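You operate a simulated robot arm through the tools that you are given. There is no shell and no other tool. Be economical: measure what you need, move in short steps, check, and stop when the job is done.

You are at the controls of a simulated two-armed robot. One attempt, no reset.

Task
Pick up the 40 brown wedge from the top of the freezer lid with one hand, pass it to the other hand and put it on the top of the low wooden bench. Set down upright: brown wedge.

It is judged by the outcome, as a careful person would: the job done as asked, and still so three seconds after it is handed in. It fails if anything else is knocked over, pushed out of place, dropped, spilled or broken. Lids that push on must go on centred and level and be pressed home; caps that screw on are set level and turned clockwise until they are tight.

Robot
Two 7-joint arms with two-finger parallel grippers on one trunk, on a base that drives. Base frame: it is fixed to the floor where the robot stands at the start and does not move with it; the origin is under the middle of the robot, x ahead of it, y to its left, z up; the surface under the hand at the start is at about z = 855. Lengths are in mm, angles in rad, forces in N, time in s.
The left shoulder is at the start at [70, 156, 980], the right one opposite. Places, roughly: top of the low wooden bench [600, 1000, 600]. Payload 3.91 kg a hand.
The tool frame of a hand sits at the grasp point between the pads (the TCP): z along the fingers, y along the line on which they close. The tips reach 30 mm beyond it. The gripper opens to 110 mm. The fingers are 20 mm wide and 10 mm thick; the gripper's body (48 by 112 mm) begins 55 mm behind the TCP.
Orientation is that of the tool frame in the base frame, as a unit quaternion [x, y, z, w]. With the fingers straight down and closing along the base's y, the tool's x points along the base's -x, its y along +y and its z along -z.

Tools
- The arms move only by the tool move_arm. It takes "left_motion", "right_motion" or both (then of equal length, played together; a hand with none holds still); each is a list that holds one entry, the list of rows, each a list of 7 numbers: the shift along the base's x, y, z in units of 250 mm (1.0 is 250 mm), then the turn, a rotation vector about the base's x, y, z in units of 180 degrees (1.0 is 180 degrees), then the finger opening in mm, from 0 to 110. In form: [[[dx, dy, dz, rx, ry, rz, jaw], ...]]. A call has 1 to 8 rows; each row is the pose to reach, as a shift and turn from the pose commanded when the call began. A call with a number of a shift or a turn outside -1 to 1 is refused whole. A row lasts 0.2 s, in which the tool goes at most 50 mm and 0.15 rad; a call with a longer step from one row to the next is refused whole, and so is a gripper value outside its range. Where a pose cannot be reached the arm comes as near as it can. A force on the tool above 40 N (or 10 N above the force at the start of the call, whichever is more), or a blocked arm, ends the call early, and 0.2 s more pass. Each finger travels about 108 mm/s and halts on what it meets, pressing with about 41 N; the grip force reading is that of the motor and also rises with nothing between the fingers. The clock runs only during rows and for 0.2 s after the last one: add rows that repeat a pose to give the fingers time. It gives the time, the measured TCP pose, the force on the tool (base axes), the opening and the grip force at its end, in the units of the frame above (readings bear some noise), with the torque about the TCP (base axes, N m) and any sound that the robot's microphone picked up, and new pictures: "show" is both (left out), scene, wrist or none (wrist: the cameras of the hands that moved).
- Cameras (640 x 400 px; columns grow to the right, rows downward): "scene" is now at [147, 36, 1233.3]; the picture's right is [0.22, -0.97, 0.00], its down [-0.42, -0.10, -0.90] and it looks along [0.88, 0.20, -0.43] (base axes); focal length 227 px, centre (320, 200). "left" rides on the left gripper at [72, -17, -103] in its tool frame; the picture's right is [0.23, 0.97, 0.00], its down [-0.76, 0.18, -0.62] and it looks along [-0.61, 0.14, 0.78] (tool axes); focal length 222 px, centre (320, 200). "right" rides on the right gripper at [72, 17, -103] in its tool frame; the picture's right is [-0.23, 0.97, 0.00], its down [-0.76, -0.18, -0.62] and it looks along [-0.61, -0.14, 0.78] (tool axes); focal length 222 px, centre (320, 200). There is no depth. A picture from a camera that has moved, and an enlarged one, comes with that camera's place and axes in the base frame and with its lens. The place of the scene camera against the robot may be out by one fixed shift of up to 25 mm in any direction.
- raise_lower(by): slides the trunk up (or, below 0, down) by that many mm; the arms and the scene camera ride with it, the base frame stays. It gives what a move gives, with no picture.
- steer(legs): drives the robot by 1 to 6 legs, each [ahead, left, turn to the left] in mm, mm and rad, along the robot's own axes; the way and the turn of a leg run together, so that a leg with both is an arc; at most 1500 mm and 3.142 rad a leg. The arms and the cameras ride along, it lands a little off, and it stops where it bumps. It gives what a move gives, and a new picture of the scene camera.
- turn_head(pan, tilt): turns the head with the scene camera to pan (to the left, within 1.501 rad either way) and tilt (down, from -0.506 to 1.204), counted from straight ahead of the robot. It gives what a move gives, and a new picture of the scene camera.
- zoom(camera, box): a new picture of the part [left, top, right, bottom] of that camera's present view, enlarged. The clock stands still meanwhile.
- close_job(): hands the job in; it is judged then, once.

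Work in short steps. Places have to be worked out from the pictures, the camera data and where the tool is seen: move nearer, look again, correct. Check each grasp and each placing, and mend what went wrong. You have 120 turns and 260 pictures in all, those below and enlarged ones among them. Open the grippers and draw the arms clear of the work before you hand the job in, unless the task says otherwise; then end with one line.

The tools are called after "Call:" as a command line: name --argument value ..., lists and objects as JSON in quotes. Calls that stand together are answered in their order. move_arm: Moves the arms, as the interface text tells. Its arguments: {"type":"object","properties":{"left_motion":{"type":"array"},"right_motion":{"type":"array"},"show":{"type":"string","enum":["both","scene","wrist","none"]}},"required":[]} The other tools are called the same way: raise_lower (by) slides the trunk up or down; steer (legs) drives the base; turn_head (pan, tilt) turns the head that bears the scene camera; zoom (camera, box) takes an enlarged picture of a part of a camera's view; close_job () hands the job in.

At the start:

```text
t: 0.0
left_tcp_pos: [497.0, 602.3, 1131.4]
left_tool_rot: [0.0, 1.0, 0.0, 0.001]
left_contact_force: [-0.3, 0.3, 0.2]
left_moment: [-0.01, 0.0, 0.02]
left_width: 110.0
left_finger_force: 0.1
right_tcp_pos: [705.7, -8.1, 1184.2]
right_tool_rot: [-0.001, 1.0, 0.0, 0.0]
right_contact_force: [0.4, -0.8, -0.6]
right_moment: [0.0, -0.04, 0.02]
right_width: 109.9
right_finger_force: 0.0
trunk travel left (down, up): [-425.0, 515.0]
robot x, y, heading: [0.2, 0.9, 0.002]
head pan, tilt: [0.227, 0.44]
```

scene: 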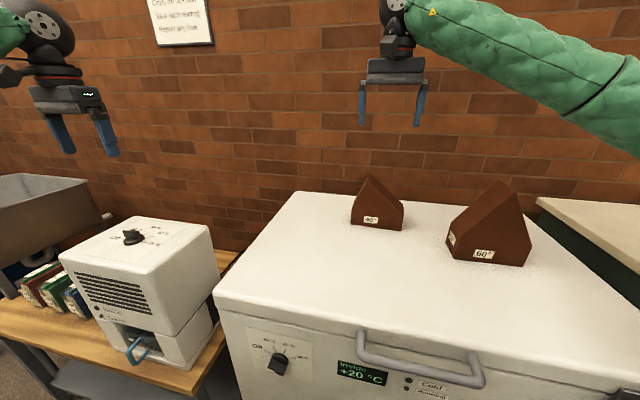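
right: 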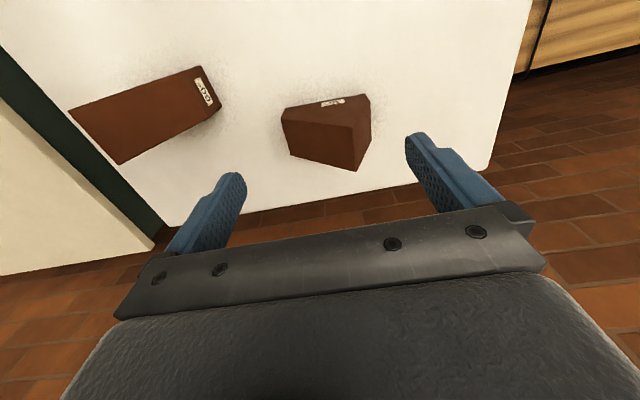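
left: 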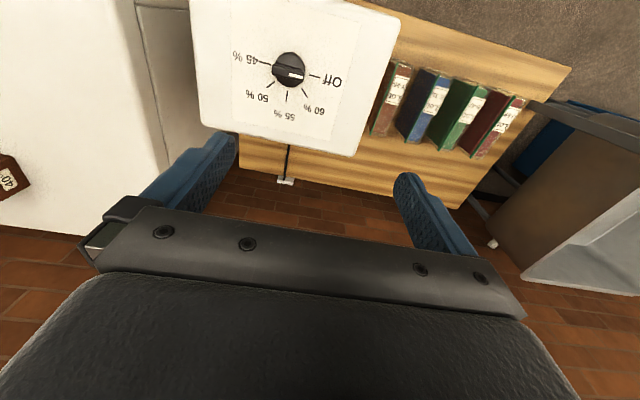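

I'll look more closely at the wedge and at the bench area before moving.

Call:
zoom --camera "scene" --box '[320, 150, 560, 300]'

Call:
zoom --camera "right" --box '[220, 60, 420, 185]'

Call:
turn_head --pan 1.0 --tilt 0.6

```text
2.67 times, centred on (440, 225) of scene
camera zoom: at [147.0, 36.0, 1233.3], right [0.22, -0.97, 0.0], down [-0.42, -0.1, -0.9], along [0.88, 0.2, -0.43], focal length 604 px, centre (0, 133)
```

zoom: 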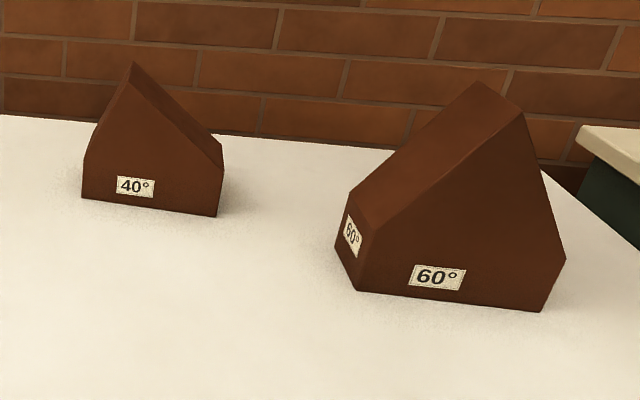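

```text
3.20 times, centred on (320, 122) of right
camera zoom: at [634.1, 9.9, 1287.4], right [0.23, 0.97, 0.0], down [0.76, -0.18, 0.62], along [0.61, -0.14, -0.78], focal length 711 px, centre (320, 448)
```

zoom: 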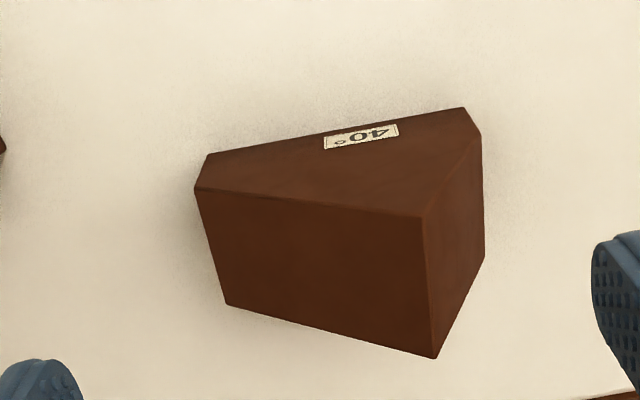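

```text
t: 1.1
left_tcp_pos: [496.9, 601.9, 1132.1]
left_tool_rot: [-0.001, 1.0, 0.0, 0.0]
left_contact_force: [-0.1, 0.4, 0.4]
left_moment: [0.0, 0.04, 0.0]
left_width: 109.8
left_finger_force: 0.1
right_tcp_pos: [706.2, -9.7, 1183.1]
right_tool_rot: [0.0, 1.0, 0.0, 0.0]
right_contact_force: [0.0, -0.5, 1.2]
right_moment: [0.02, -0.03, 0.02]
right_width: 109.9
right_finger_force: 0.1
trunk travel left (down, up): [-425.0, 515.0]
robot x, y, heading: [-4.3, -4.5, -0.001]
head pan, tilt: [1.0, 0.6]
camera scene: at [105.1, 89.6, 1218.8], right [0.84, -0.54, 0.0], down [-0.31, -0.48, -0.82], along [0.45, 0.69, -0.57], focal length 227 px, centre (320, 200)
```

scene: 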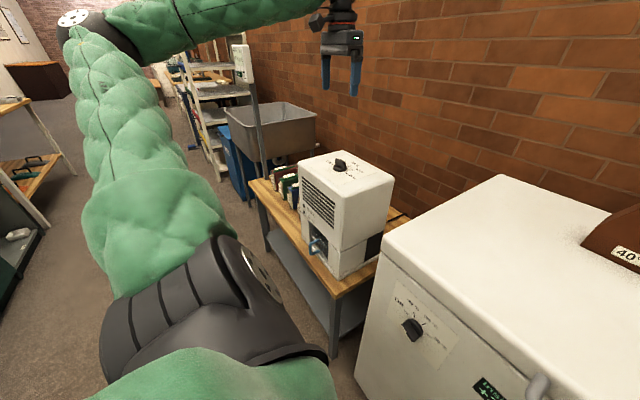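

The 40° wedge stands at about x 745–817, y −84…+65, with its ridge about 147 mm high at y≈25, and it is about 70 mm thick along x. I plan to grip the thickness, right hand on the −y half tilted outward and later the left hand near the ridge. First I yaw the right hand +90° and the left −90°, so the wrist cameras end up on the outside.

Call:
move_arm --right_motion '[[[0, 0, 0, 0, 0, 0.047, 110], [0, 0, 0, 0, 0, 0.094, 110], [0, 0, 0, 0, 0, 0.141, 110], [0, 0, 0, 0, 0, 0.188, 110], [0, 0, 0, 0, 0, 0.235, 110], [0, 0, 0, 0, 0, 0.282, 110], [0, 0, 0, 0, 0, 0.329, 110], [0, 0, 0, 0, 0, 0.376, 110]]]' --left_motion '[[[0, 0, 0, 0, 0, -0.047, 110], [0, 0, 0, 0, 0, -0.094, 110], [0, 0, 0, 0, 0, -0.141, 110], [0, 0, 0, 0, 0, -0.188, 110], [0, 0, 0, 0, 0, -0.235, 110], [0, 0, 0, 0, 0, -0.282, 110], [0, 0, 0, 0, 0, -0.329, 110], [0, 0, 0, 0, 0, -0.376, 110]]]' --show "none"

Call:
turn_head --pan 0.0 --tilt 0.5

```text
t: 2.9
left_tcp_pos: [496.9, 601.7, 1130.7]
left_tool_rot: [0.557, 0.83, 0.0, 0.0]
left_contact_force: [-0.7, -0.4, -0.4]
left_moment: [0.01, -0.01, 0.0]
left_width: 109.9
left_finger_force: 0.0
right_tcp_pos: [702.4, -6.1, 1182.5]
right_tool_rot: [-0.554, 0.832, 0.002, 0.0]
right_contact_force: [0.1, 0.5, 0.5]
right_moment: [0.07, 0.0, 0.0]
right_width: 110.4
right_finger_force: 0.0
right hand out of reach, approached as far as the arm can: row 8
trunk travel left (down, up): [-425.0, 515.0]
robot x, y, heading: [1.1, -0.6, -0.001]
head pan, tilt: [1.0, 0.6]
```

```text
t: 4.2
left_tcp_pos: [496.5, 600.8, 1131.9]
left_tool_rot: [0.556, 0.831, 0.0, 0.0]
left_contact_force: [-0.3, 0.0, -0.1]
left_moment: [0.01, -0.01, 0.01]
left_width: 109.9
left_finger_force: 0.0
right_tcp_pos: [701.7, -6.7, 1181.4]
right_tool_rot: [-0.554, 0.832, 0.001, 0.001]
right_contact_force: [0.2, 0.5, -1.0]
right_moment: [0.04, 0.03, -0.03]
right_width: 110.0
right_finger_force: 0.0
trunk travel left (down, up): [-425.0, 515.0]
robot x, y, heading: [-1.9, -2.1, -0.0]
head pan, tilt: [0.0, 0.499]
camera scene: at [148.2, 15.4, 1227.9], right [0.0, -1.0, 0.0], down [-0.48, 0.0, -0.88], along [0.88, 0.0, -0.48], focal length 227 px, centre (320, 200)
```

scene: 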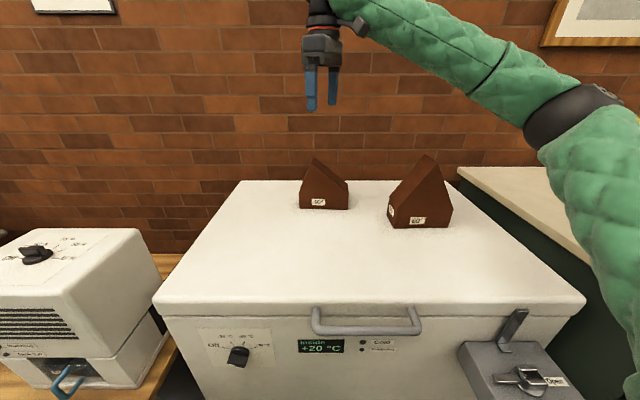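

Row 8 was only just out of reach because the hand is high. I finish the yaw while lowering toward the wedge, still well above it, and look with the wrist camera.

Call:
move_arm --right_motion '[[[0, -0.05, -0.18, 0, 0, 0, 110], [0.08, -0.1, -0.3, 0, 0, 0.037, 110], [0.2, -0.15, -0.4, 0, 0, 0.074, 110], [0.3, -0.2, -0.48, 0, 0, 0.111, 110], [0.3, -0.2, -0.48, 0, 0, 0.111, 110]]]' --show "both"

```text
t: 5.4
left_tcp_pos: [497.1, 601.0, 1132.4]
left_tool_rot: [0.557, 0.831, 0.0, 0.0]
left_contact_force: [0.1, -0.1, -0.3]
left_moment: [-0.02, 0.03, 0.02]
left_width: 109.9
left_finger_force: 0.1
right_tcp_pos: [601.7, 10.8, 1052.7]
right_tool_rot: [-0.667, 0.745, 0.003, 0.002]
right_contact_force: [-0.1, -0.1, 0.2]
right_moment: [-0.01, 0.01, 0.0]
right_width: 110.2
right_finger_force: 0.1
right hand out of reach, approached as far as the arm can: row 2, 3, 4, 5
trunk travel left (down, up): [-425.0, 515.0]
robot x, y, heading: [-0.7, -0.6, 0.002]
head pan, tilt: [0.0, 0.499]
camera scene: at [148.2, 15.0, 1227.9], right [0.0, -1.0, 0.0], down [-0.48, 0.0, -0.88], along [0.88, 0.0, -0.48], focal length 227 px, centre (320, 200)
camera right: at [577.4, -59.0, 1155.7], right [-0.94, 0.33, 0.01], down [0.26, 0.73, 0.63], along [0.2, 0.59, -0.78], focal length 222 px, centre (320, 200)
```

scene: 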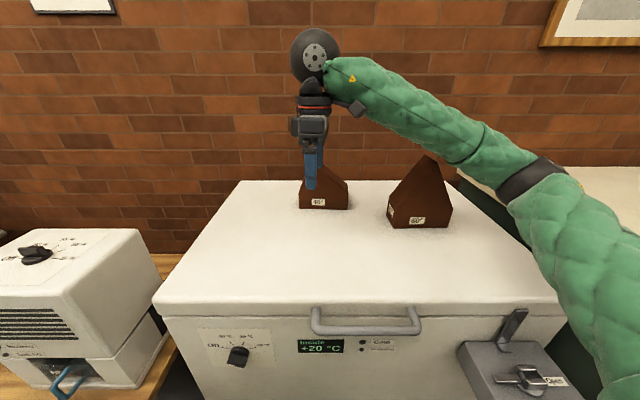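
right: 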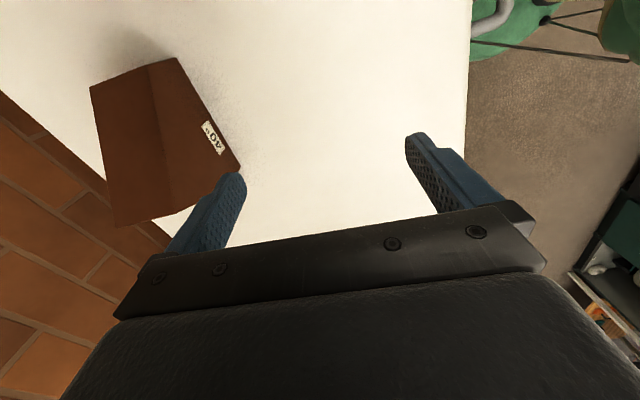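

The right wrist is near its yaw limit at this distance, so I back the right hand up and reduce its yaw. Then I'll turn the robot about 30° left, so the wedge sits to its right and needs less wrist yaw.

Call:
move_arm --right_motion '[[[0, 0, 0.1, 0, 0, -0.037, 110], [0, -0.05, 0.2, 0, 0, -0.075, 110], [0, -0.1, 0.3, 0, 0, -0.112, 110], [0, -0.15, 0.36, 0, 0, -0.15, 110], [0, -0.15, 0.36, 0, 0, -0.15, 110]]]' --show "none"

```text
t: 6.6
left_tcp_pos: [497.7, 602.0, 1130.7]
left_tool_rot: [0.557, 0.83, 0.0, -0.001]
left_contact_force: [-0.5, 0.3, 0.6]
left_moment: [0.01, -0.01, 0.02]
left_width: 109.9
left_finger_force: 0.0
right_tcp_pos: [601.2, -22.9, 1139.1]
right_tool_rot: [-0.473, 0.881, 0.004, 0.002]
right_contact_force: [0.1, 0.0, -0.6]
right_moment: [0.01, -0.04, 0.02]
right_width: 110.1
right_finger_force: 0.1
trunk travel left (down, up): [-425.0, 515.0]
robot x, y, heading: [0.0, -0.8, 0.001]
head pan, tilt: [0.0, 0.499]
```

The shift is measured from the attained pose, which is useful. I drive about 130 mm right and turn 0.5 rad left.

Call:
steer --legs '[[0, -130, 0], [0, 0, 0.5]]'

```text
t: 9.3
left_tcp_pos: [152.9, 635.8, 1132.0]
left_tool_rot: [0.338, 0.941, 0.001, 0.0]
left_contact_force: [-0.3, 0.1, -0.1]
left_moment: [0.02, 0.0, 0.01]
left_width: 110.2
left_finger_force: 0.0
right_tcp_pos: [540.1, 135.6, 1138.8]
right_tool_rot: [-0.674, 0.739, 0.004, 0.001]
right_contact_force: [0.2, 0.0, -0.9]
right_moment: [0.02, -0.02, 0.03]
right_width: 110.0
right_finger_force: 0.0
trunk travel left (down, up): [-425.0, 515.0]
robot x, y, heading: [0.0, -126.2, 0.49]
head pan, tilt: [0.0, 0.499]
camera scene: at [130.8, -46.6, 1227.9], right [0.47, -0.88, 0.0], down [-0.42, -0.23, -0.88], along [0.77, 0.41, -0.48], focal length 227 px, centre (320, 200)
```

scene: 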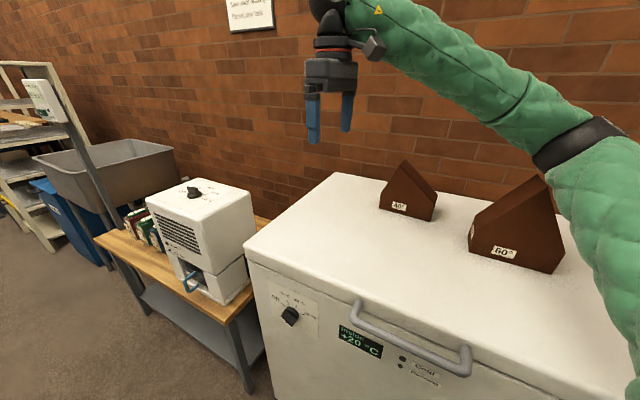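

World yaw is now about 85°, which suits the wedge. I move the right hand above its −y half, still high.

Call:
move_arm --right_motion '[[[0.137, -0.111, -0.03, 0, 0, 0, 110], [0.274, -0.223, -0.06, 0, 0, 0, 110], [0.411, -0.334, -0.09, 0, 0, 0, 110], [0.549, -0.446, -0.12, 0, 0, 0, 110], [0.686, -0.557, -0.15, 0, 0, 0, 110], [0.823, -0.669, -0.18, 0, 0, 0, 110], [0.96, -0.78, -0.2, 0, 0, 0, 110], [0.96, -0.78, -0.2, 0, 0, 0, 110]]]' --show "both"

```text
t: 11.1
left_tcp_pos: [154.4, 637.2, 1131.7]
left_tool_rot: [0.338, 0.941, 0.0, 0.0]
left_contact_force: [0.0, -1.1, 0.0]
left_moment: [0.0, 0.01, 0.01]
left_width: 109.9
left_finger_force: 0.1
right_tcp_pos: [708.8, -26.6, 1085.2]
right_tool_rot: [-0.672, 0.741, 0.005, 0.0]
right_contact_force: [-0.4, -0.1, -0.2]
right_moment: [0.01, 0.01, -0.01]
right_width: 110.0
right_finger_force: 0.1
right hand out of reach, approached as far as the arm can: row 6, 7, 8
trunk travel left (down, up): [-425.0, 515.0]
robot x, y, heading: [2.0, -129.9, 0.495]
head pan, tilt: [0.0, 0.499]
camera scene: at [131.1, -46.8, 1227.9], right [0.47, -0.88, 0.0], down [-0.42, -0.23, -0.88], along [0.77, 0.41, -0.48], focal length 227 px, centre (320, 200)
camera right: at [685.0, -97.1, 1187.7], right [-0.95, 0.32, 0.01], down [0.26, 0.74, 0.63], along [0.2, 0.6, -0.78], focal length 222 px, centre (320, 200)
```

scene: 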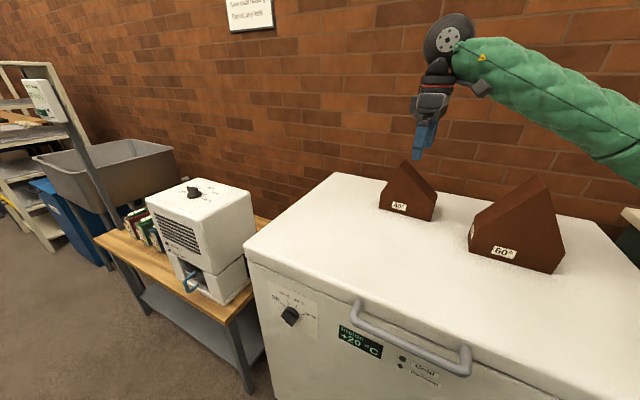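
right: 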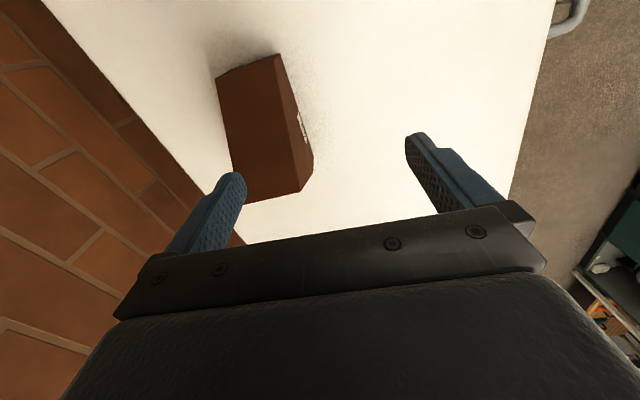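

Still limited at this height. I raise the trunk so the wrist works nearer shoulder height, then try again with the tilt included.

Call:
raise_lower --by 150

Call:
move_arm --right_motion '[[[0, -0.1, -0.15, 0.035, 0, 0, 110], [0.05, -0.2, -0.3, 0.07, 0, 0, 110], [0.1, -0.25, -0.45, 0.105, 0, 0, 110], [0.2, -0.25, -0.55, 0.139, 0, 0, 110], [0.29, -0.25, -0.6, 0.139, 0, 0, 110], [0.29, -0.25, -0.6, 0.139, 0, 0, 110]]]' --show "both"

```text
t: 12.8
left_tcp_pos: [153.8, 635.5, 1281.2]
left_tool_rot: [0.338, 0.941, 0.001, 0.0]
left_contact_force: [-0.2, -1.0, -0.5]
left_moment: [0.01, 0.0, 0.01]
left_width: 109.8
left_finger_force: 0.0
right_tcp_pos: [709.0, -27.0, 1234.9]
right_tool_rot: [-0.671, 0.741, 0.005, 0.0]
right_contact_force: [0.3, -0.8, 0.7]
right_moment: [-0.01, 0.01, -0.02]
right_width: 109.9
right_finger_force: 0.0
trunk travel left (down, up): [-575.0, 365.0]
robot x, y, heading: [1.2, -125.5, 0.495]
head pan, tilt: [0.0, 0.499]
```

```text
t: 14.2
left_tcp_pos: [153.5, 636.4, 1281.3]
left_tool_rot: [0.337, 0.942, 0.001, 0.0]
left_contact_force: [0.3, -1.6, 1.0]
left_moment: [0.01, -0.02, 0.02]
left_width: 109.8
left_finger_force: 0.0
right_tcp_pos: [664.1, -65.3, 1127.4]
right_tool_rot: [-0.656, 0.722, 0.166, 0.146]
right_contact_force: [-0.1, -0.8, -0.8]
right_moment: [-0.01, -0.05, 0.0]
right_width: 109.9
right_finger_force: 0.1
right hand out of reach, approached as far as the arm can: row 2, 3, 4, 5, 6
trunk travel left (down, up): [-575.0, 365.0]
robot x, y, heading: [3.3, -129.1, 0.494]
head pan, tilt: [0.0, 0.499]
camera scene: at [131.0, -46.9, 1377.9], right [0.47, -0.88, 0.0], down [-0.42, -0.23, -0.88], along [0.77, 0.41, -0.48], focal length 227 px, centre (320, 200)
camera right: at [640.4, -172.8, 1190.4], right [-0.95, 0.29, 0.14], down [0.25, 0.4, 0.88], along [0.2, 0.87, -0.45], focal length 222 px, centre (320, 200)
```

scene: 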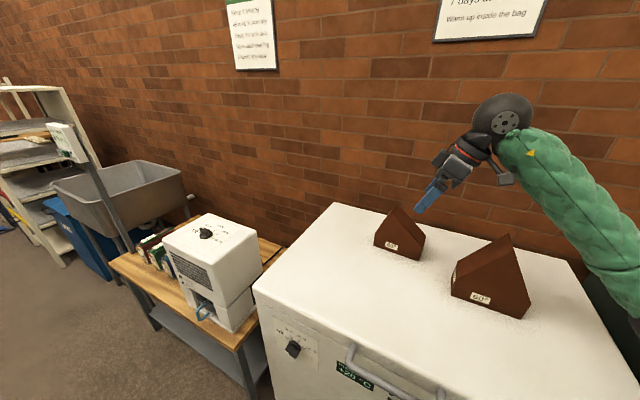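
right: 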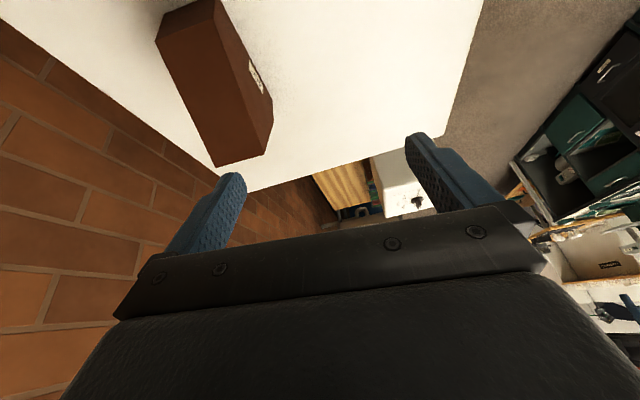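

The tilt makes it worse, so this is a joint limit, not a length limit. I undo the tilt and then reduce the yaw, to find which yaw works over the wedge.

Call:
move_arm --right_motion '[[[0, 0, 0.1, -0.046, 0, 0, 110], [0, 0, 0.15, -0.092, 0, 0, 110], [0, 0, 0.15, -0.139, 0, 0, 110], [0, 0, 0.15, -0.139, 0, 0, 110]]]' --show "none"

Call:
move_arm --right_motion '[[[0, 0, 0, 0, 0, -0.046, 110], [0, 0, 0, 0, 0, -0.092, 110], [0, 0, 0, 0, 0, -0.138, 110], [0, 0, 0, 0, 0, -0.184, 110], [0.05, -0.05, -0.1, 0, 0, -0.23, 110], [0.15, -0.05, -0.2, 0, 0, -0.276, 110], [0.3, -0.05, -0.2, 0, 0, -0.32, 110], [0.45, -0.05, -0.2, 0, 0, -0.32, 110]]]' --show "scene"

```text
t: 15.2
left_tcp_pos: [153.5, 637.1, 1281.7]
left_tool_rot: [0.337, 0.941, -0.001, 0.0]
left_contact_force: [0.7, -0.4, -0.2]
left_moment: [0.02, 0.04, 0.0]
left_width: 109.8
left_finger_force: 0.1
right_tcp_pos: [667.6, -65.2, 1164.0]
right_tool_rot: [-0.671, 0.741, 0.005, 0.0]
right_contact_force: [1.1, 0.2, 0.7]
right_moment: [0.04, 0.03, 0.01]
right_width: 110.0
right_finger_force: 0.1
trunk travel left (down, up): [-575.0, 365.0]
robot x, y, heading: [0.8, -127.3, 0.492]
head pan, tilt: [0.0, 0.499]
```

```text
t: 17.0
left_tcp_pos: [153.4, 636.4, 1281.5]
left_tool_rot: [0.338, 0.941, 0.0, -0.001]
left_contact_force: [-0.7, 0.1, -0.2]
left_moment: [0.02, -0.03, -0.03]
left_width: 110.1
left_finger_force: 0.1
right_tcp_pos: [782.8, -77.3, 1112.2]
right_tool_rot: [-0.229, 0.973, 0.003, 0.003]
right_contact_force: [-0.5, 0.2, -0.3]
right_moment: [0.0, 0.02, -0.01]
right_width: 109.8
right_finger_force: 0.0
trunk travel left (down, up): [-575.0, 365.0]
robot x, y, heading: [0.6, -130.5, 0.498]
head pan, tilt: [0.0, 0.499]
camera scene: at [132.2, -46.8, 1377.8], right [0.47, -0.88, 0.0], down [-0.42, -0.23, -0.88], along [0.77, 0.41, -0.48], focal length 227 px, centre (320, 200)
```

scene: 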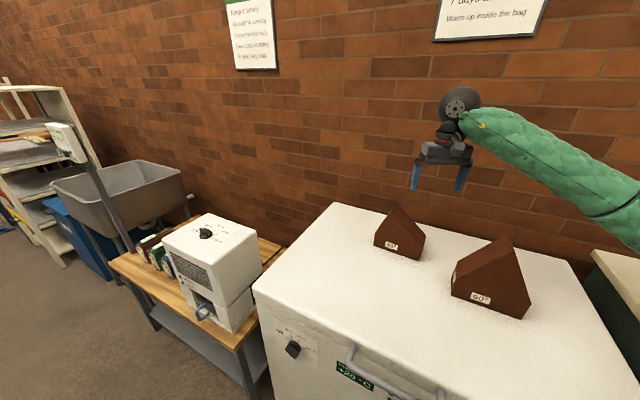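

At relative yaw ≈0 the hand reaches the wedge fine. Now I test turning the yaw the other way, with the camera toward +y.

Call:
move_arm --right_motion '[[[0, 0, 0, 0, 0, -0.046, 110], [0, 0, 0, 0, 0, -0.092, 110], [0, 0, 0, 0, 0, -0.138, 110], [0, 0, 0, 0, 0, -0.184, 110], [0, 0, 0, 0, 0, -0.23, 110], [0, 0, 0, 0, 0, -0.276, 110], [0, 0, 0, 0, 0, -0.32, 110], [0, 0, 0, 0, 0, -0.366, 110]]]' --show "none"

Call:
move_arm --right_motion '[[[0, 0, 0, 0, 0, -0.046, 110], [0, 0, 0, 0, 0, -0.092, 110], [0, 0, 0, 0, 0, -0.138, 110], [0, 0, 0, 0, 0, -0.184, 110], [0, 0, 0, 0, 0, -0.23, 110], [0, 0, 0, 0, 0, -0.276, 110]]]' --show "scene"

```text
t: 18.8
left_tcp_pos: [153.7, 636.7, 1281.6]
left_tool_rot: [0.338, 0.941, -0.001, 0.0]
left_contact_force: [0.0, 0.0, -0.2]
left_moment: [0.0, -0.01, -0.02]
left_width: 110.1
left_finger_force: 0.0
right_tcp_pos: [781.5, -76.3, 1114.0]
right_tool_rot: [0.335, 0.942, 0.001, 0.005]
right_contact_force: [-0.1, 1.1, 0.3]
right_moment: [-0.02, -0.01, 0.02]
right_width: 110.0
right_finger_force: 0.2
trunk travel left (down, up): [-575.0, 365.0]
robot x, y, heading: [-0.4, -129.4, 0.49]
head pan, tilt: [0.0, 0.499]
```

```text
t: 20.2
left_tcp_pos: [154.4, 636.9, 1281.0]
left_tool_rot: [0.339, 0.941, 0.0, 0.0]
left_contact_force: [-0.6, -0.1, 0.3]
left_moment: [0.0, -0.02, -0.02]
left_width: 110.2
left_finger_force: 0.0
right_tcp_pos: [780.7, -77.1, 1113.7]
right_tool_rot: [0.701, 0.713, -0.001, 0.005]
right_contact_force: [1.2, 0.0, 0.2]
right_moment: [0.0, 0.02, 0.03]
right_width: 109.7
right_finger_force: 0.1
trunk travel left (down, up): [-575.0, 365.0]
robot x, y, heading: [-1.9, -132.3, 0.49]
head pan, tilt: [0.0, 0.499]
camera scene: at [131.4, -47.0, 1377.9], right [0.47, -0.88, 0.0], down [-0.42, -0.23, -0.88], along [0.77, 0.41, -0.48], focal length 227 px, centre (320, 200)
```

scene: 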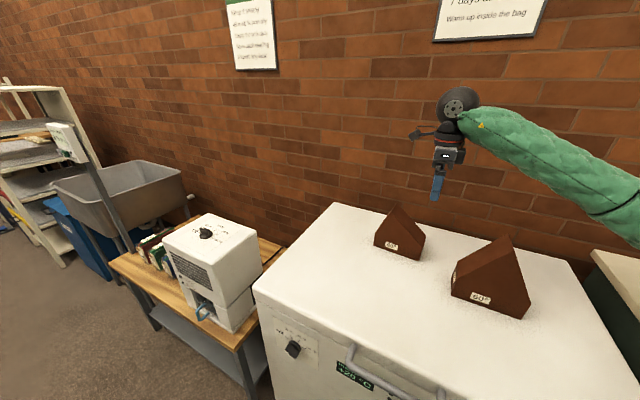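

A relative yaw of −118° is reached easily, so this branch is good. Now I test the outward tilt of 35° here while coming down to a pre-grasp point.

Call:
move_arm --right_motion '[[[0, -0.03, 0, 0.039, 0, 0, 110], [0, -0.06, -0.06, 0.078, 0, 0, 110], [0, -0.09, -0.12, 0.117, 0, 0, 110], [0, -0.13, -0.2, 0.156, 0, 0, 110], [0, -0.13, -0.28, 0.194, 0, 0, 110], [0, -0.13, -0.28, 0.194, 0, 0, 110]]]' --show "both"

```text
t: 21.6
left_tcp_pos: [154.7, 636.9, 1281.8]
left_tool_rot: [0.339, 0.941, 0.0, 0.0]
left_contact_force: [-0.7, -0.1, 0.1]
left_moment: [0.05, 0.02, -0.02]
left_width: 110.0
left_finger_force: 0.1
right_tcp_pos: [780.9, -108.7, 1043.5]
right_tool_rot: [0.669, 0.682, 0.215, -0.205]
right_contact_force: [0.0, 0.3, -0.1]
right_moment: [-0.01, -0.01, 0.0]
right_width: 110.0
right_finger_force: 0.1
trunk travel left (down, up): [-575.0, 365.0]
robot x, y, heading: [0.3, -128.5, 0.485]
head pan, tilt: [0.0, 0.499]
camera scene: at [131.1, -46.8, 1378.0], right [0.47, -0.88, 0.0], down [-0.42, -0.23, -0.88], along [0.77, 0.41, -0.48], focal length 227 px, centre (320, 200)
camera right: at [794.8, -106.2, 1169.3], right [0.98, -0.17, -0.11], down [-0.17, -0.98, 0.08], along [-0.12, -0.06, -0.99], focal length 222 px, centre (320, 200)
```

scene: 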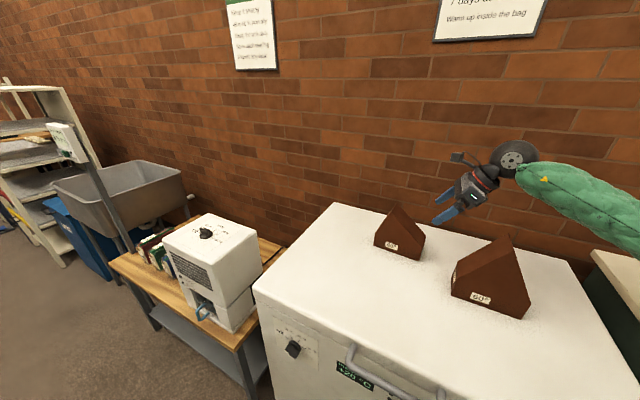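
right: 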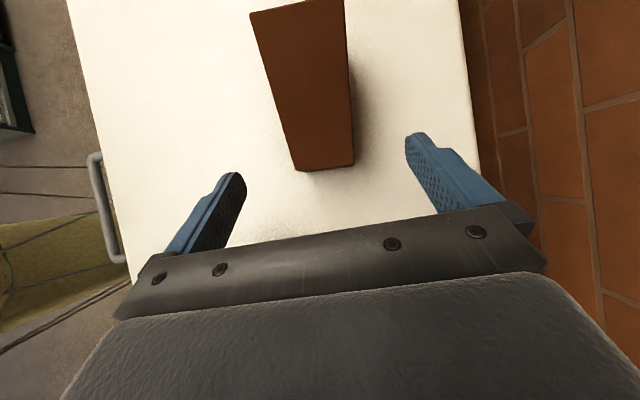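

The tilted pose is reachable and the camera looks straight down. I zoom in to measure the wedge precisely.

Call:
zoom --camera "right" --box '[200, 0, 440, 200]'

```text
2.00 times, centred on (320, 100) of right
camera zoom: at [794.8, -106.2, 1169.3], right [0.98, -0.17, -0.11], down [-0.17, -0.98, 0.08], along [-0.12, -0.06, -0.99], focal length 444 px, centre (320, 400)
```

zoom: 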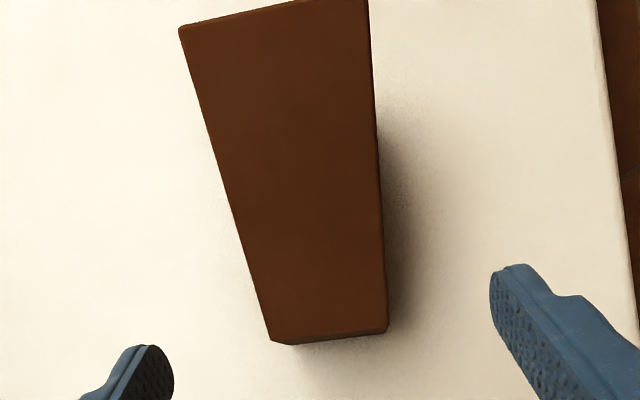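

Wedge faces: the length runs along about (0.077, 0.997), its centreline at x≈777 for y=−40, and it is about 69 mm thick. I rotate −5.5° and approach along the finger axis, stopping short to check.

Call:
move_arm --right_motion '[[[-0.034, 0.01, -0.174, 0, 0, -0.0306, 110], [-0.027, 0.098, -0.3, 0, 0, -0.0306, 110], [-0.02, 0.186, -0.43, 0, 0, -0.0306, 110], [-0.02, 0.186, -0.43, 0, 0, -0.0306, 110]]]' --show "both"

```text
t: 22.6
left_tcp_pos: [147.3, 639.0, 1283.9]
left_tool_rot: [0.339, 0.941, 0.0, 0.003]
left_contact_force: [-0.4, -0.1, -0.2]
left_moment: [-0.04, 0.01, -0.04]
left_width: 109.9
left_finger_force: 0.0
right_tcp_pos: [774.4, -66.7, 944.8]
right_tool_rot: [0.703, 0.647, 0.228, -0.188]
right_contact_force: [0.2, -0.7, 1.1]
right_moment: [0.02, 0.01, -0.01]
right_width: 109.8
right_finger_force: 0.1
trunk travel left (down, up): [-575.0, 365.0]
robot x, y, heading: [2.8, -131.7, 0.492]
head pan, tilt: [0.0, 0.499]
camera scene: at [124.8, -44.7, 1381.7], right [0.47, -0.88, 0.01], down [-0.42, -0.23, -0.88], along [0.78, 0.41, -0.48], focal length 227 px, centre (320, 200)
camera right: at [787.0, -63.9, 1072.6], right [0.96, -0.28, -0.1], down [-0.27, -0.96, 0.08], along [-0.12, -0.05, -0.99], focal length 222 px, centre (320, 200)
```

scene: 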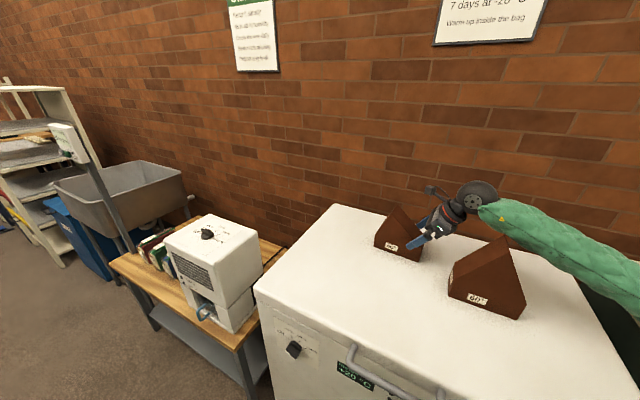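
right: 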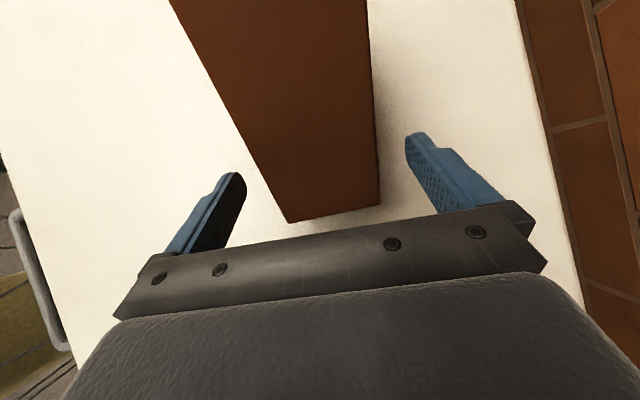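

The robot body shifted slightly and the hand is 9 mm high, which suggests the arm is touching something, perhaps the 60° wedge. I check before going on.

Call:
zoom --camera "scene" --box '[340, 160, 600, 330]'

```text
2.35 times, centred on (470, 245) of scene
camera zoom: at [124.8, -44.7, 1381.7], right [0.47, -0.88, 0.01], down [-0.42, -0.23, -0.88], along [0.78, 0.41, -0.48], focal length 533 px, centre (-33, 94)
```

zoom: 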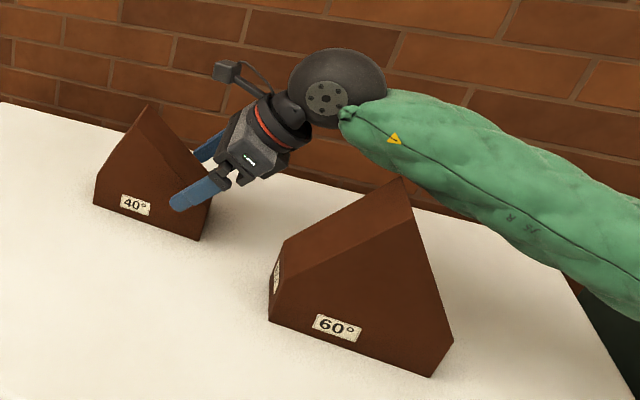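

The forearm seems to be touching the 60° wedge's ridge, so I back straight out along the path I came.

Call:
move_arm --right_motion '[[[0, -0.06, 0.18, 0, 0, 0, 110], [0, -0.1, 0.36, 0, 0, 0, 110], [0, -0.1, 0.54, 0, 0, 0, 110], [0, -0.1, 0.6, 0, 0, 0, 110]]]' --show "both"

Call:
zoom --camera "scene" --box '[340, 160, 600, 330]'

```text
t: 23.6
left_tcp_pos: [155.5, 635.8, 1281.3]
left_tool_rot: [0.338, 0.941, 0.0, 0.0]
left_contact_force: [-0.1, 0.2, 0.6]
left_moment: [0.03, 0.03, 0.01]
left_width: 109.8
left_finger_force: 0.1
right_tcp_pos: [776.4, -89.9, 1085.7]
right_tool_rot: [0.702, 0.648, 0.223, -0.195]
right_contact_force: [0.6, -0.5, -0.4]
right_moment: [-0.02, -0.01, 0.02]
right_width: 109.8
right_finger_force: 0.1
trunk travel left (down, up): [-575.0, 365.0]
robot x, y, heading: [-1.4, -128.0, 0.493]
head pan, tilt: [0.0, 0.499]
camera scene: at [132.2, -47.6, 1377.6], right [0.47, -0.88, 0.0], down [-0.42, -0.23, -0.88], along [0.77, 0.41, -0.48], focal length 227 px, centre (320, 200)
camera right: at [791.4, -88.2, 1211.6], right [0.96, -0.27, -0.11], down [-0.26, -0.96, 0.08], along [-0.13, -0.05, -0.99], focal length 222 px, centre (320, 200)
```

scene: 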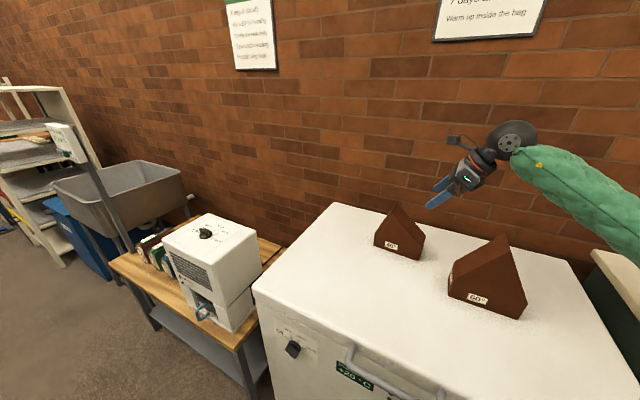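
right: 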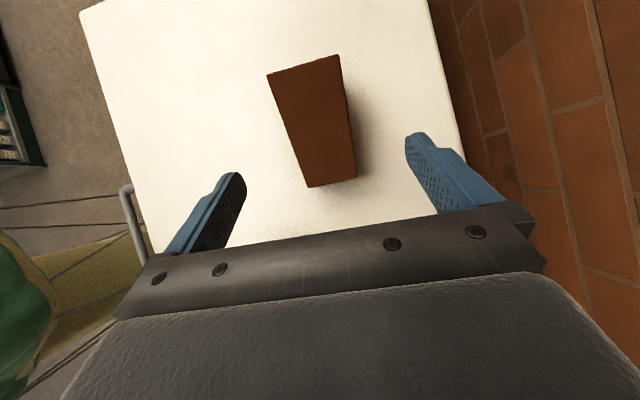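

```text
2.35 times, centred on (470, 245) of scene
camera zoom: at [132.2, -47.6, 1377.6], right [0.47, -0.88, 0.0], down [-0.42, -0.23, -0.88], along [0.77, 0.41, -0.48], focal length 533 px, centre (-33, 94)
```

zoom: 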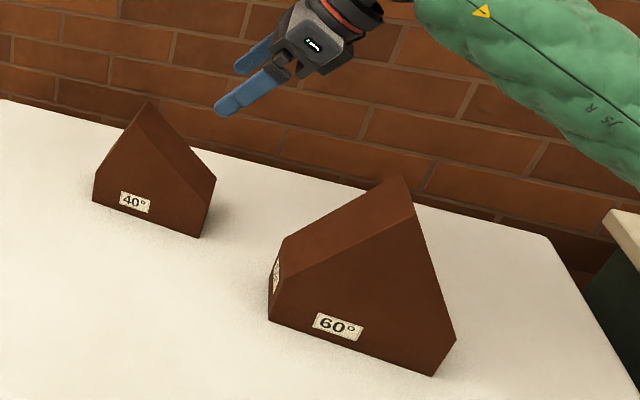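

The 60° wedge looks nudged by a few mm. I retract the right hand up and back, then return to the initial heading so I can compare with the earlier picture and use an approach where the forearm does not cross it.

Call:
move_arm --right_motion '[[[-0.1, 0, 0.12, -0.04, 0, 0, 110], [-0.2, 0, 0.24, -0.08, 0, 0, 110], [-0.3, 0, 0.36, -0.12, 0, 0, 110], [-0.42, 0, 0.48, -0.16, 0, 0, 110], [-0.55, 0, 0.56, -0.19, 0, 0, 110], [-0.7, 0, 0.6, -0.19, 0, 0, 110]]]' --show "none"

Call:
steer --legs '[[0, 0, -0.492], [0, 128, 0]]'

Call:
raise_lower --by -150

Call:
zoom --camera "scene" --box '[280, 140, 480, 265]'

```text
t: 25.0
left_tcp_pos: [153.2, 636.4, 1282.2]
left_tool_rot: [0.338, 0.941, 0.0, 0.0]
left_contact_force: [0.3, -0.2, -0.5]
left_moment: [-0.03, -0.04, -0.02]
left_width: 110.0
left_finger_force: 0.0
right_tcp_pos: [598.7, -90.5, 1237.8]
right_tool_rot: [0.727, 0.686, 0.023, 0.021]
right_contact_force: [-0.5, 0.0, 0.7]
right_moment: [0.03, 0.02, 0.04]
right_width: 110.0
right_finger_force: 0.0
trunk travel left (down, up): [-575.0, 365.0]
robot x, y, heading: [-2.5, -127.3, 0.492]
head pan, tilt: [0.0, 0.499]
```

```text
t: 27.7
left_tcp_pos: [497.6, 602.0, 1281.6]
left_tool_rot: [0.557, 0.83, -0.001, 0.0]
left_contact_force: [0.5, -0.3, -0.7]
left_moment: [0.01, 0.01, -0.02]
left_width: 110.1
left_finger_force: 0.0
right_tcp_pos: [548.3, -249.2, 1238.1]
right_tool_rot: [0.872, 0.488, 0.017, 0.025]
right_contact_force: [-0.4, -0.6, 0.4]
right_moment: [-0.02, 0.03, 0.02]
right_width: 110.1
right_finger_force: 0.0
trunk travel left (down, up): [-575.0, 365.0]
robot x, y, heading: [-0.7, 1.1, 0.001]
head pan, tilt: [0.0, 0.499]
camera scene: at [148.2, 16.1, 1377.9], right [0.0, -1.0, 0.0], down [-0.48, 0.0, -0.88], along [0.88, 0.0, -0.48], focal length 227 px, centre (320, 200)
```

scene: 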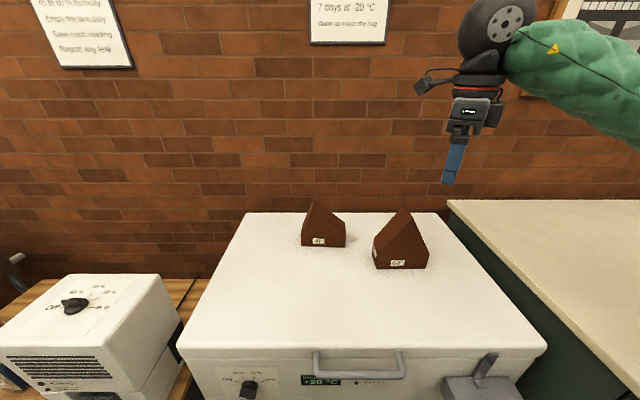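

```text
t: 29.5
left_tcp_pos: [496.3, 601.3, 1131.1]
left_tool_rot: [0.557, 0.831, -0.001, 0.0]
left_contact_force: [-0.2, 0.1, 0.2]
left_moment: [0.0, 0.07, 0.02]
left_width: 110.0
left_finger_force: 0.0
right_tcp_pos: [546.7, -250.1, 1087.6]
right_tool_rot: [0.872, 0.488, 0.017, 0.025]
right_contact_force: [-0.4, 0.2, 0.6]
right_moment: [0.05, -0.01, 0.01]
right_width: 110.1
right_finger_force: 0.1
trunk travel left (down, up): [-425.0, 515.0]
robot x, y, heading: [0.5, 1.2, -0.001]
head pan, tilt: [0.0, 0.499]
```

```text
3.20 times, centred on (380, 202) of scene
camera zoom: at [148.0, 15.1, 1228.1], right [0.0, -1.0, 0.0], down [-0.48, 0.0, -0.88], along [0.88, 0.0, -0.48], focal length 725 px, centre (128, 192)
```

zoom: 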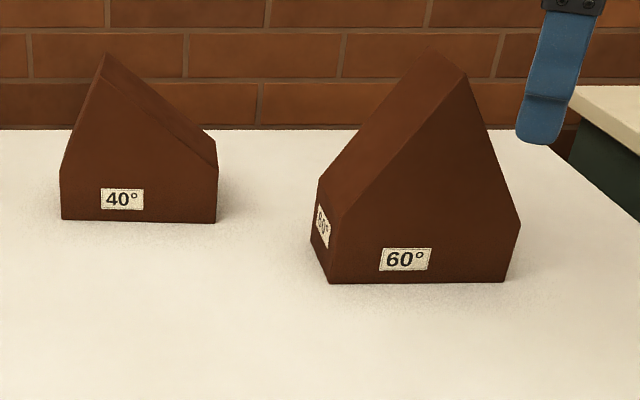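

Comparing with the t=4.2 picture, the 60° wedge has been pushed about 28 mm toward +y, so it has to go back. I raise the trunk, shift the robot left so the forearm comes from the front, and will push it back gently with closed fingers.

Call:
raise_lower --by 200

Call:
steer --legs '[[0, 130, 0]]'

Call:
move_arm --right_motion '[[[0.1, 0, 0, 0, 0, -0.047, 40], [0.2, 0, 0, 0, 0, -0.094, 20], [0.3, 0, 0, 0, 0, -0.141, 0], [0.4, 0, 0, 0, 0, -0.182, 0], [0.5, 0, -0.1, 0, 0, -0.182, 0], [0.55, 0, -0.2, 0, 0, -0.182, 0], [0.55, 0, -0.2, 0, 0, -0.182, 0]]]' --show "both"

```text
t: 31.6
left_tcp_pos: [497.8, 601.9, 1331.8]
left_tool_rot: [0.557, 0.831, 0.0, -0.001]
left_contact_force: [-0.4, 0.5, -1.1]
left_moment: [0.02, -0.03, -0.01]
left_width: 109.9
left_finger_force: 0.0
right_tcp_pos: [547.1, -249.6, 1287.7]
right_tool_rot: [0.872, 0.489, 0.016, 0.025]
right_contact_force: [0.0, -0.2, 0.7]
right_moment: [0.03, 0.02, -0.01]
right_width: 110.0
right_finger_force: 0.0
trunk travel left (down, up): [-625.0, 315.0]
robot x, y, heading: [0.5, -2.2, 0.004]
head pan, tilt: [0.0, 0.499]
```

```text
t: 32.9
left_tcp_pos: [498.5, 731.3, 1332.6]
left_tool_rot: [0.559, 0.829, 0.0, 0.0]
left_contact_force: [-0.1, 0.5, -0.5]
left_moment: [-0.01, 0.03, -0.01]
left_width: 109.9
left_finger_force: 0.0
right_tcp_pos: [547.0, -120.6, 1288.5]
right_tool_rot: [0.873, 0.486, 0.016, 0.025]
right_contact_force: [-0.4, 0.5, -0.4]
right_moment: [-0.01, -0.01, 0.02]
right_width: 110.0
right_finger_force: 0.1
trunk travel left (down, up): [-625.0, 315.0]
robot x, y, heading: [1.5, 127.7, -0.005]
head pan, tilt: [0.0, 0.499]
camera scene: at [148.5, 145.6, 1428.0], right [0.0, -1.0, 0.0], down [-0.48, 0.0, -0.88], along [0.88, 0.0, -0.48], focal length 227 px, centre (320, 200)
```

scene: 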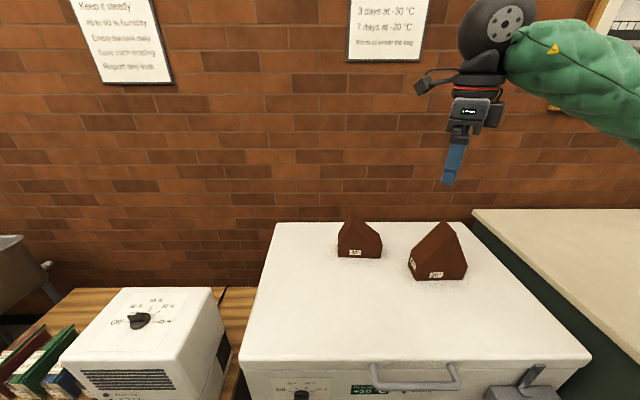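

```text
t: 34.5
left_tcp_pos: [499.3, 731.7, 1331.9]
left_tool_rot: [0.558, 0.83, 0.0, -0.001]
left_contact_force: [-0.2, 0.3, 0.4]
left_moment: [0.0, -0.01, -0.04]
left_width: 109.9
left_finger_force: 0.2
right_tcp_pos: [684.8, -119.3, 1237.4]
right_tool_rot: [0.975, 0.221, 0.009, 0.029]
right_contact_force: [-0.4, 0.3, -0.2]
right_moment: [-0.02, -0.03, 0.01]
right_width: 0.0
right_finger_force: 38.0
trunk travel left (down, up): [-625.0, 315.0]
robot x, y, heading: [-0.4, 131.4, -0.008]
head pan, tilt: [0.0, 0.499]
camera scene: at [148.1, 146.0, 1428.0], right [0.0, -1.0, 0.0], down [-0.48, 0.0, -0.88], along [0.88, 0.0, -0.48], focal length 227 px, centre (320, 200)
camera right: at [754.4, -95.9, 1343.3], right [0.21, -0.98, 0.06], down [-0.78, -0.14, 0.61], along [-0.58, -0.17, -0.79], focal length 222 px, centre (320, 200)
```

scene: 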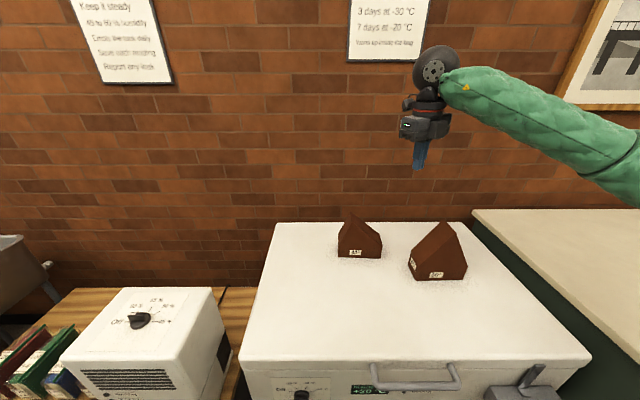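
right: 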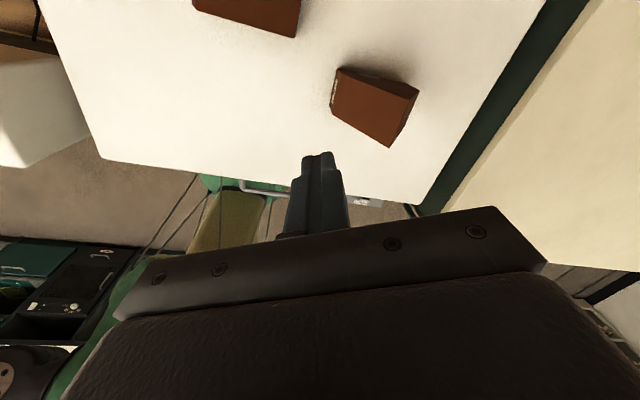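

I overturned the yaw, it's now −155°. I turn back to −90° and descend a bit over the gap.

Call:
move_arm --right_motion '[[[0, 0, 0, 0, 0, 0.045, 0], [0, 0, 0, 0, 0, 0.09, 0], [0, 0, 0, 0, 0, 0.135, 0], [0, 0, -0.1, 0, 0, 0.18, 0], [0, 0, -0.2, 0, 0, 0.225, 0], [-0.02, 0, -0.3, 0, 0, 0.27, 0], [-0.04, 0, -0.4, 0, 0, 0.315, 0], [-0.04, 0, -0.5, 0, 0, 0.357, 0]]]' --show "both"

```text
t: 36.3
left_tcp_pos: [500.7, 730.5, 1331.8]
left_tool_rot: [0.559, 0.829, 0.0, 0.0]
left_contact_force: [0.8, 0.9, -0.6]
left_moment: [0.02, 0.0, -0.01]
left_width: 110.0
left_finger_force: 0.0
right_tcp_pos: [674.2, -120.9, 1113.7]
right_tool_rot: [0.707, 0.706, 0.022, 0.019]
right_contact_force: [0.5, -0.5, -0.2]
right_moment: [-0.01, 0.04, 0.0]
right_width: 0.0
right_finger_force: 37.6
trunk travel left (down, up): [-625.0, 315.0]
robot x, y, heading: [0.0, 131.7, -0.003]
head pan, tilt: [0.0, 0.499]
camera scene: at [149.1, 145.2, 1427.9], right [0.0, -1.0, 0.0], down [-0.48, 0.0, -0.88], along [0.88, 0.0, -0.48], focal length 227 px, centre (320, 200)
camera right: at [685.9, -47.5, 1218.1], right [0.97, -0.23, 0.06], down [-0.22, -0.76, 0.61], along [-0.1, -0.6, -0.79], focal length 222 px, centre (320, 200)
```

scene: 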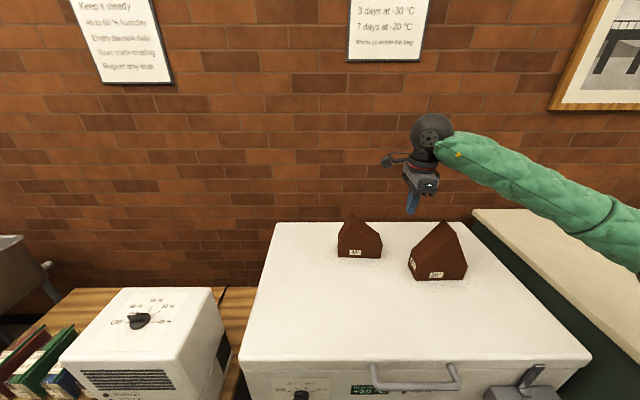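
right: 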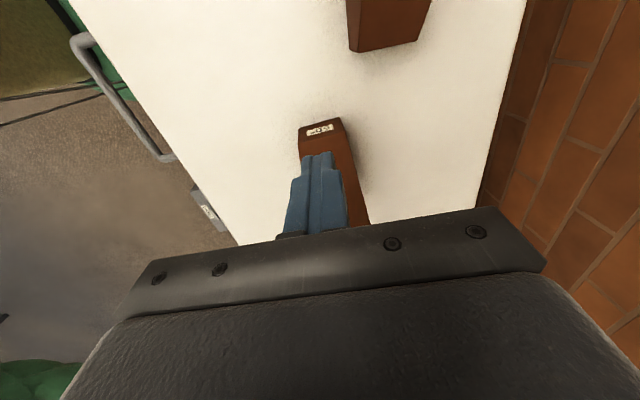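

I zoom on the 60° wedge's label face to place the push.

Call:
zoom --camera "right" --box '[240, 0, 440, 180]'

```text
2.22 times, centred on (340, 90) of right
camera zoom: at [685.9, -47.5, 1218.1], right [0.97, -0.23, 0.06], down [-0.22, -0.76, 0.61], along [-0.1, -0.6, -0.79], focal length 494 px, centre (276, 444)
```

zoom: 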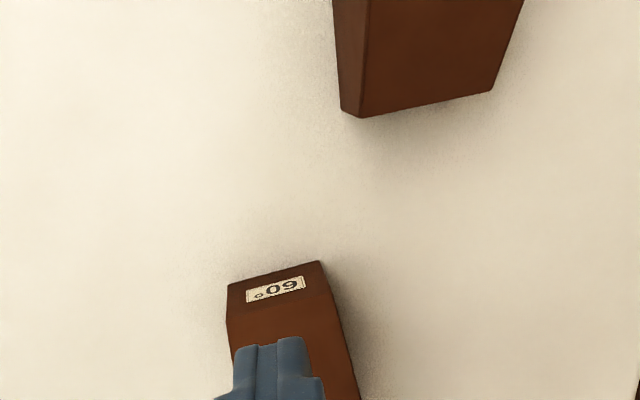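

The face of the 60° wedge is at y≈−169, x 642–710, and it must go to y≈−197. I descend in the gap at x≈676, y≈−125 with closed fingers.

Call:
move_arm --right_motion '[[[0, 0, -0.16, 0, 0, 0, 0], [0, -0.01, -0.33, 0, 0, 0, 0], [0.01, -0.02, -0.5, 0, 0, 0, 0], [0.01, -0.02, -0.66, 0, 0, 0, 0], [0.01, -0.02, -0.8, 0, 0, 0, 0], [0.01, -0.02, -0.8, 0, 0, 0, 0]]]' --show "both"

```text
t: 37.7
left_tcp_pos: [500.7, 731.7, 1332.5]
left_tool_rot: [0.559, 0.829, 0.001, 0.0]
left_contact_force: [-0.1, 0.0, 0.0]
left_moment: [-0.02, -0.01, 0.01]
left_width: 109.9
left_finger_force: 0.0
right_tcp_pos: [677.6, -125.1, 910.2]
right_tool_rot: [0.708, 0.706, 0.022, 0.02]
right_contact_force: [-0.4, 0.4, -1.0]
right_moment: [0.0, 0.03, 0.01]
right_width: 0.0
right_finger_force: 37.5
trunk travel left (down, up): [-625.0, 315.0]
robot x, y, heading: [0.5, 133.3, -0.005]
head pan, tilt: [0.0, 0.499]
camera scene: at [148.5, 145.7, 1427.9], right [0.0, -1.0, 0.0], down [-0.48, 0.0, -0.88], along [0.88, 0.0, -0.48], focal length 227 px, centre (320, 200)
camera right: at [688.9, -51.3, 1015.1], right [0.97, -0.23, 0.06], down [-0.22, -0.76, 0.61], along [-0.1, -0.6, -0.79], focal length 222 px, centre (320, 200)
```

scene: 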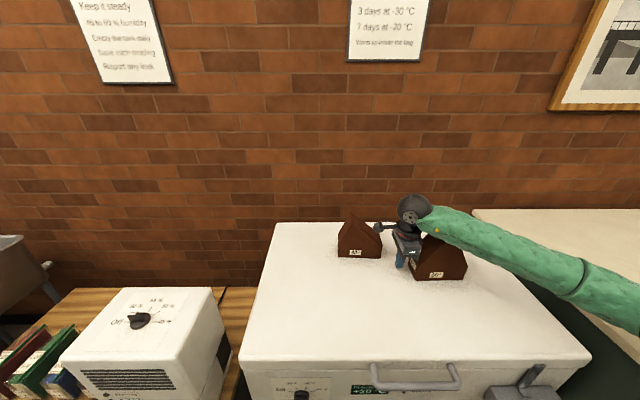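
right: 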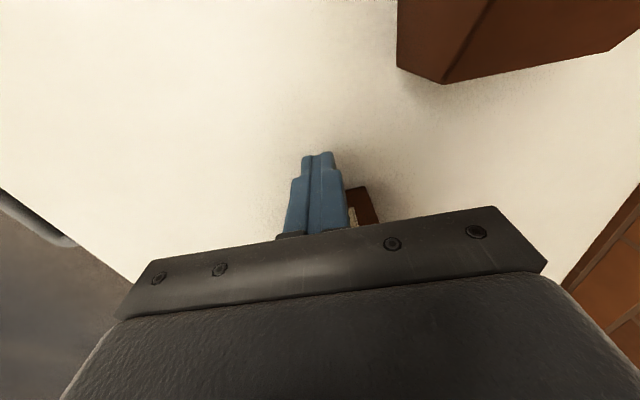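

I check forearm clearance against the 60° wedge.

Call:
zoom --camera "scene" --box '[320, 180, 520, 305]'

```text
3.20 times, centred on (420, 242) of scene
camera zoom: at [148.5, 145.7, 1427.9], right [0.0, -1.0, 0.0], down [-0.48, 0.0, -0.88], along [0.88, 0.0, -0.48], focal length 725 px, centre (0, 64)
```

zoom: 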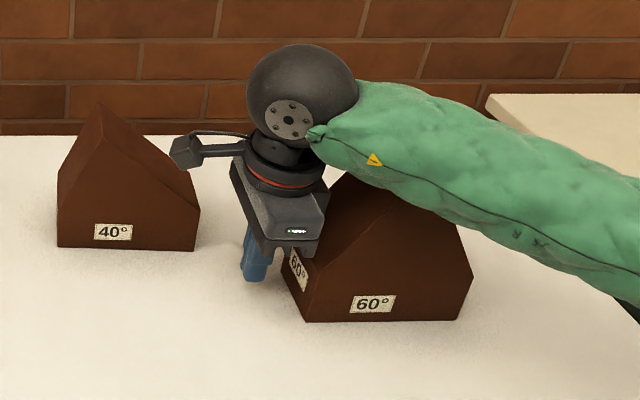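

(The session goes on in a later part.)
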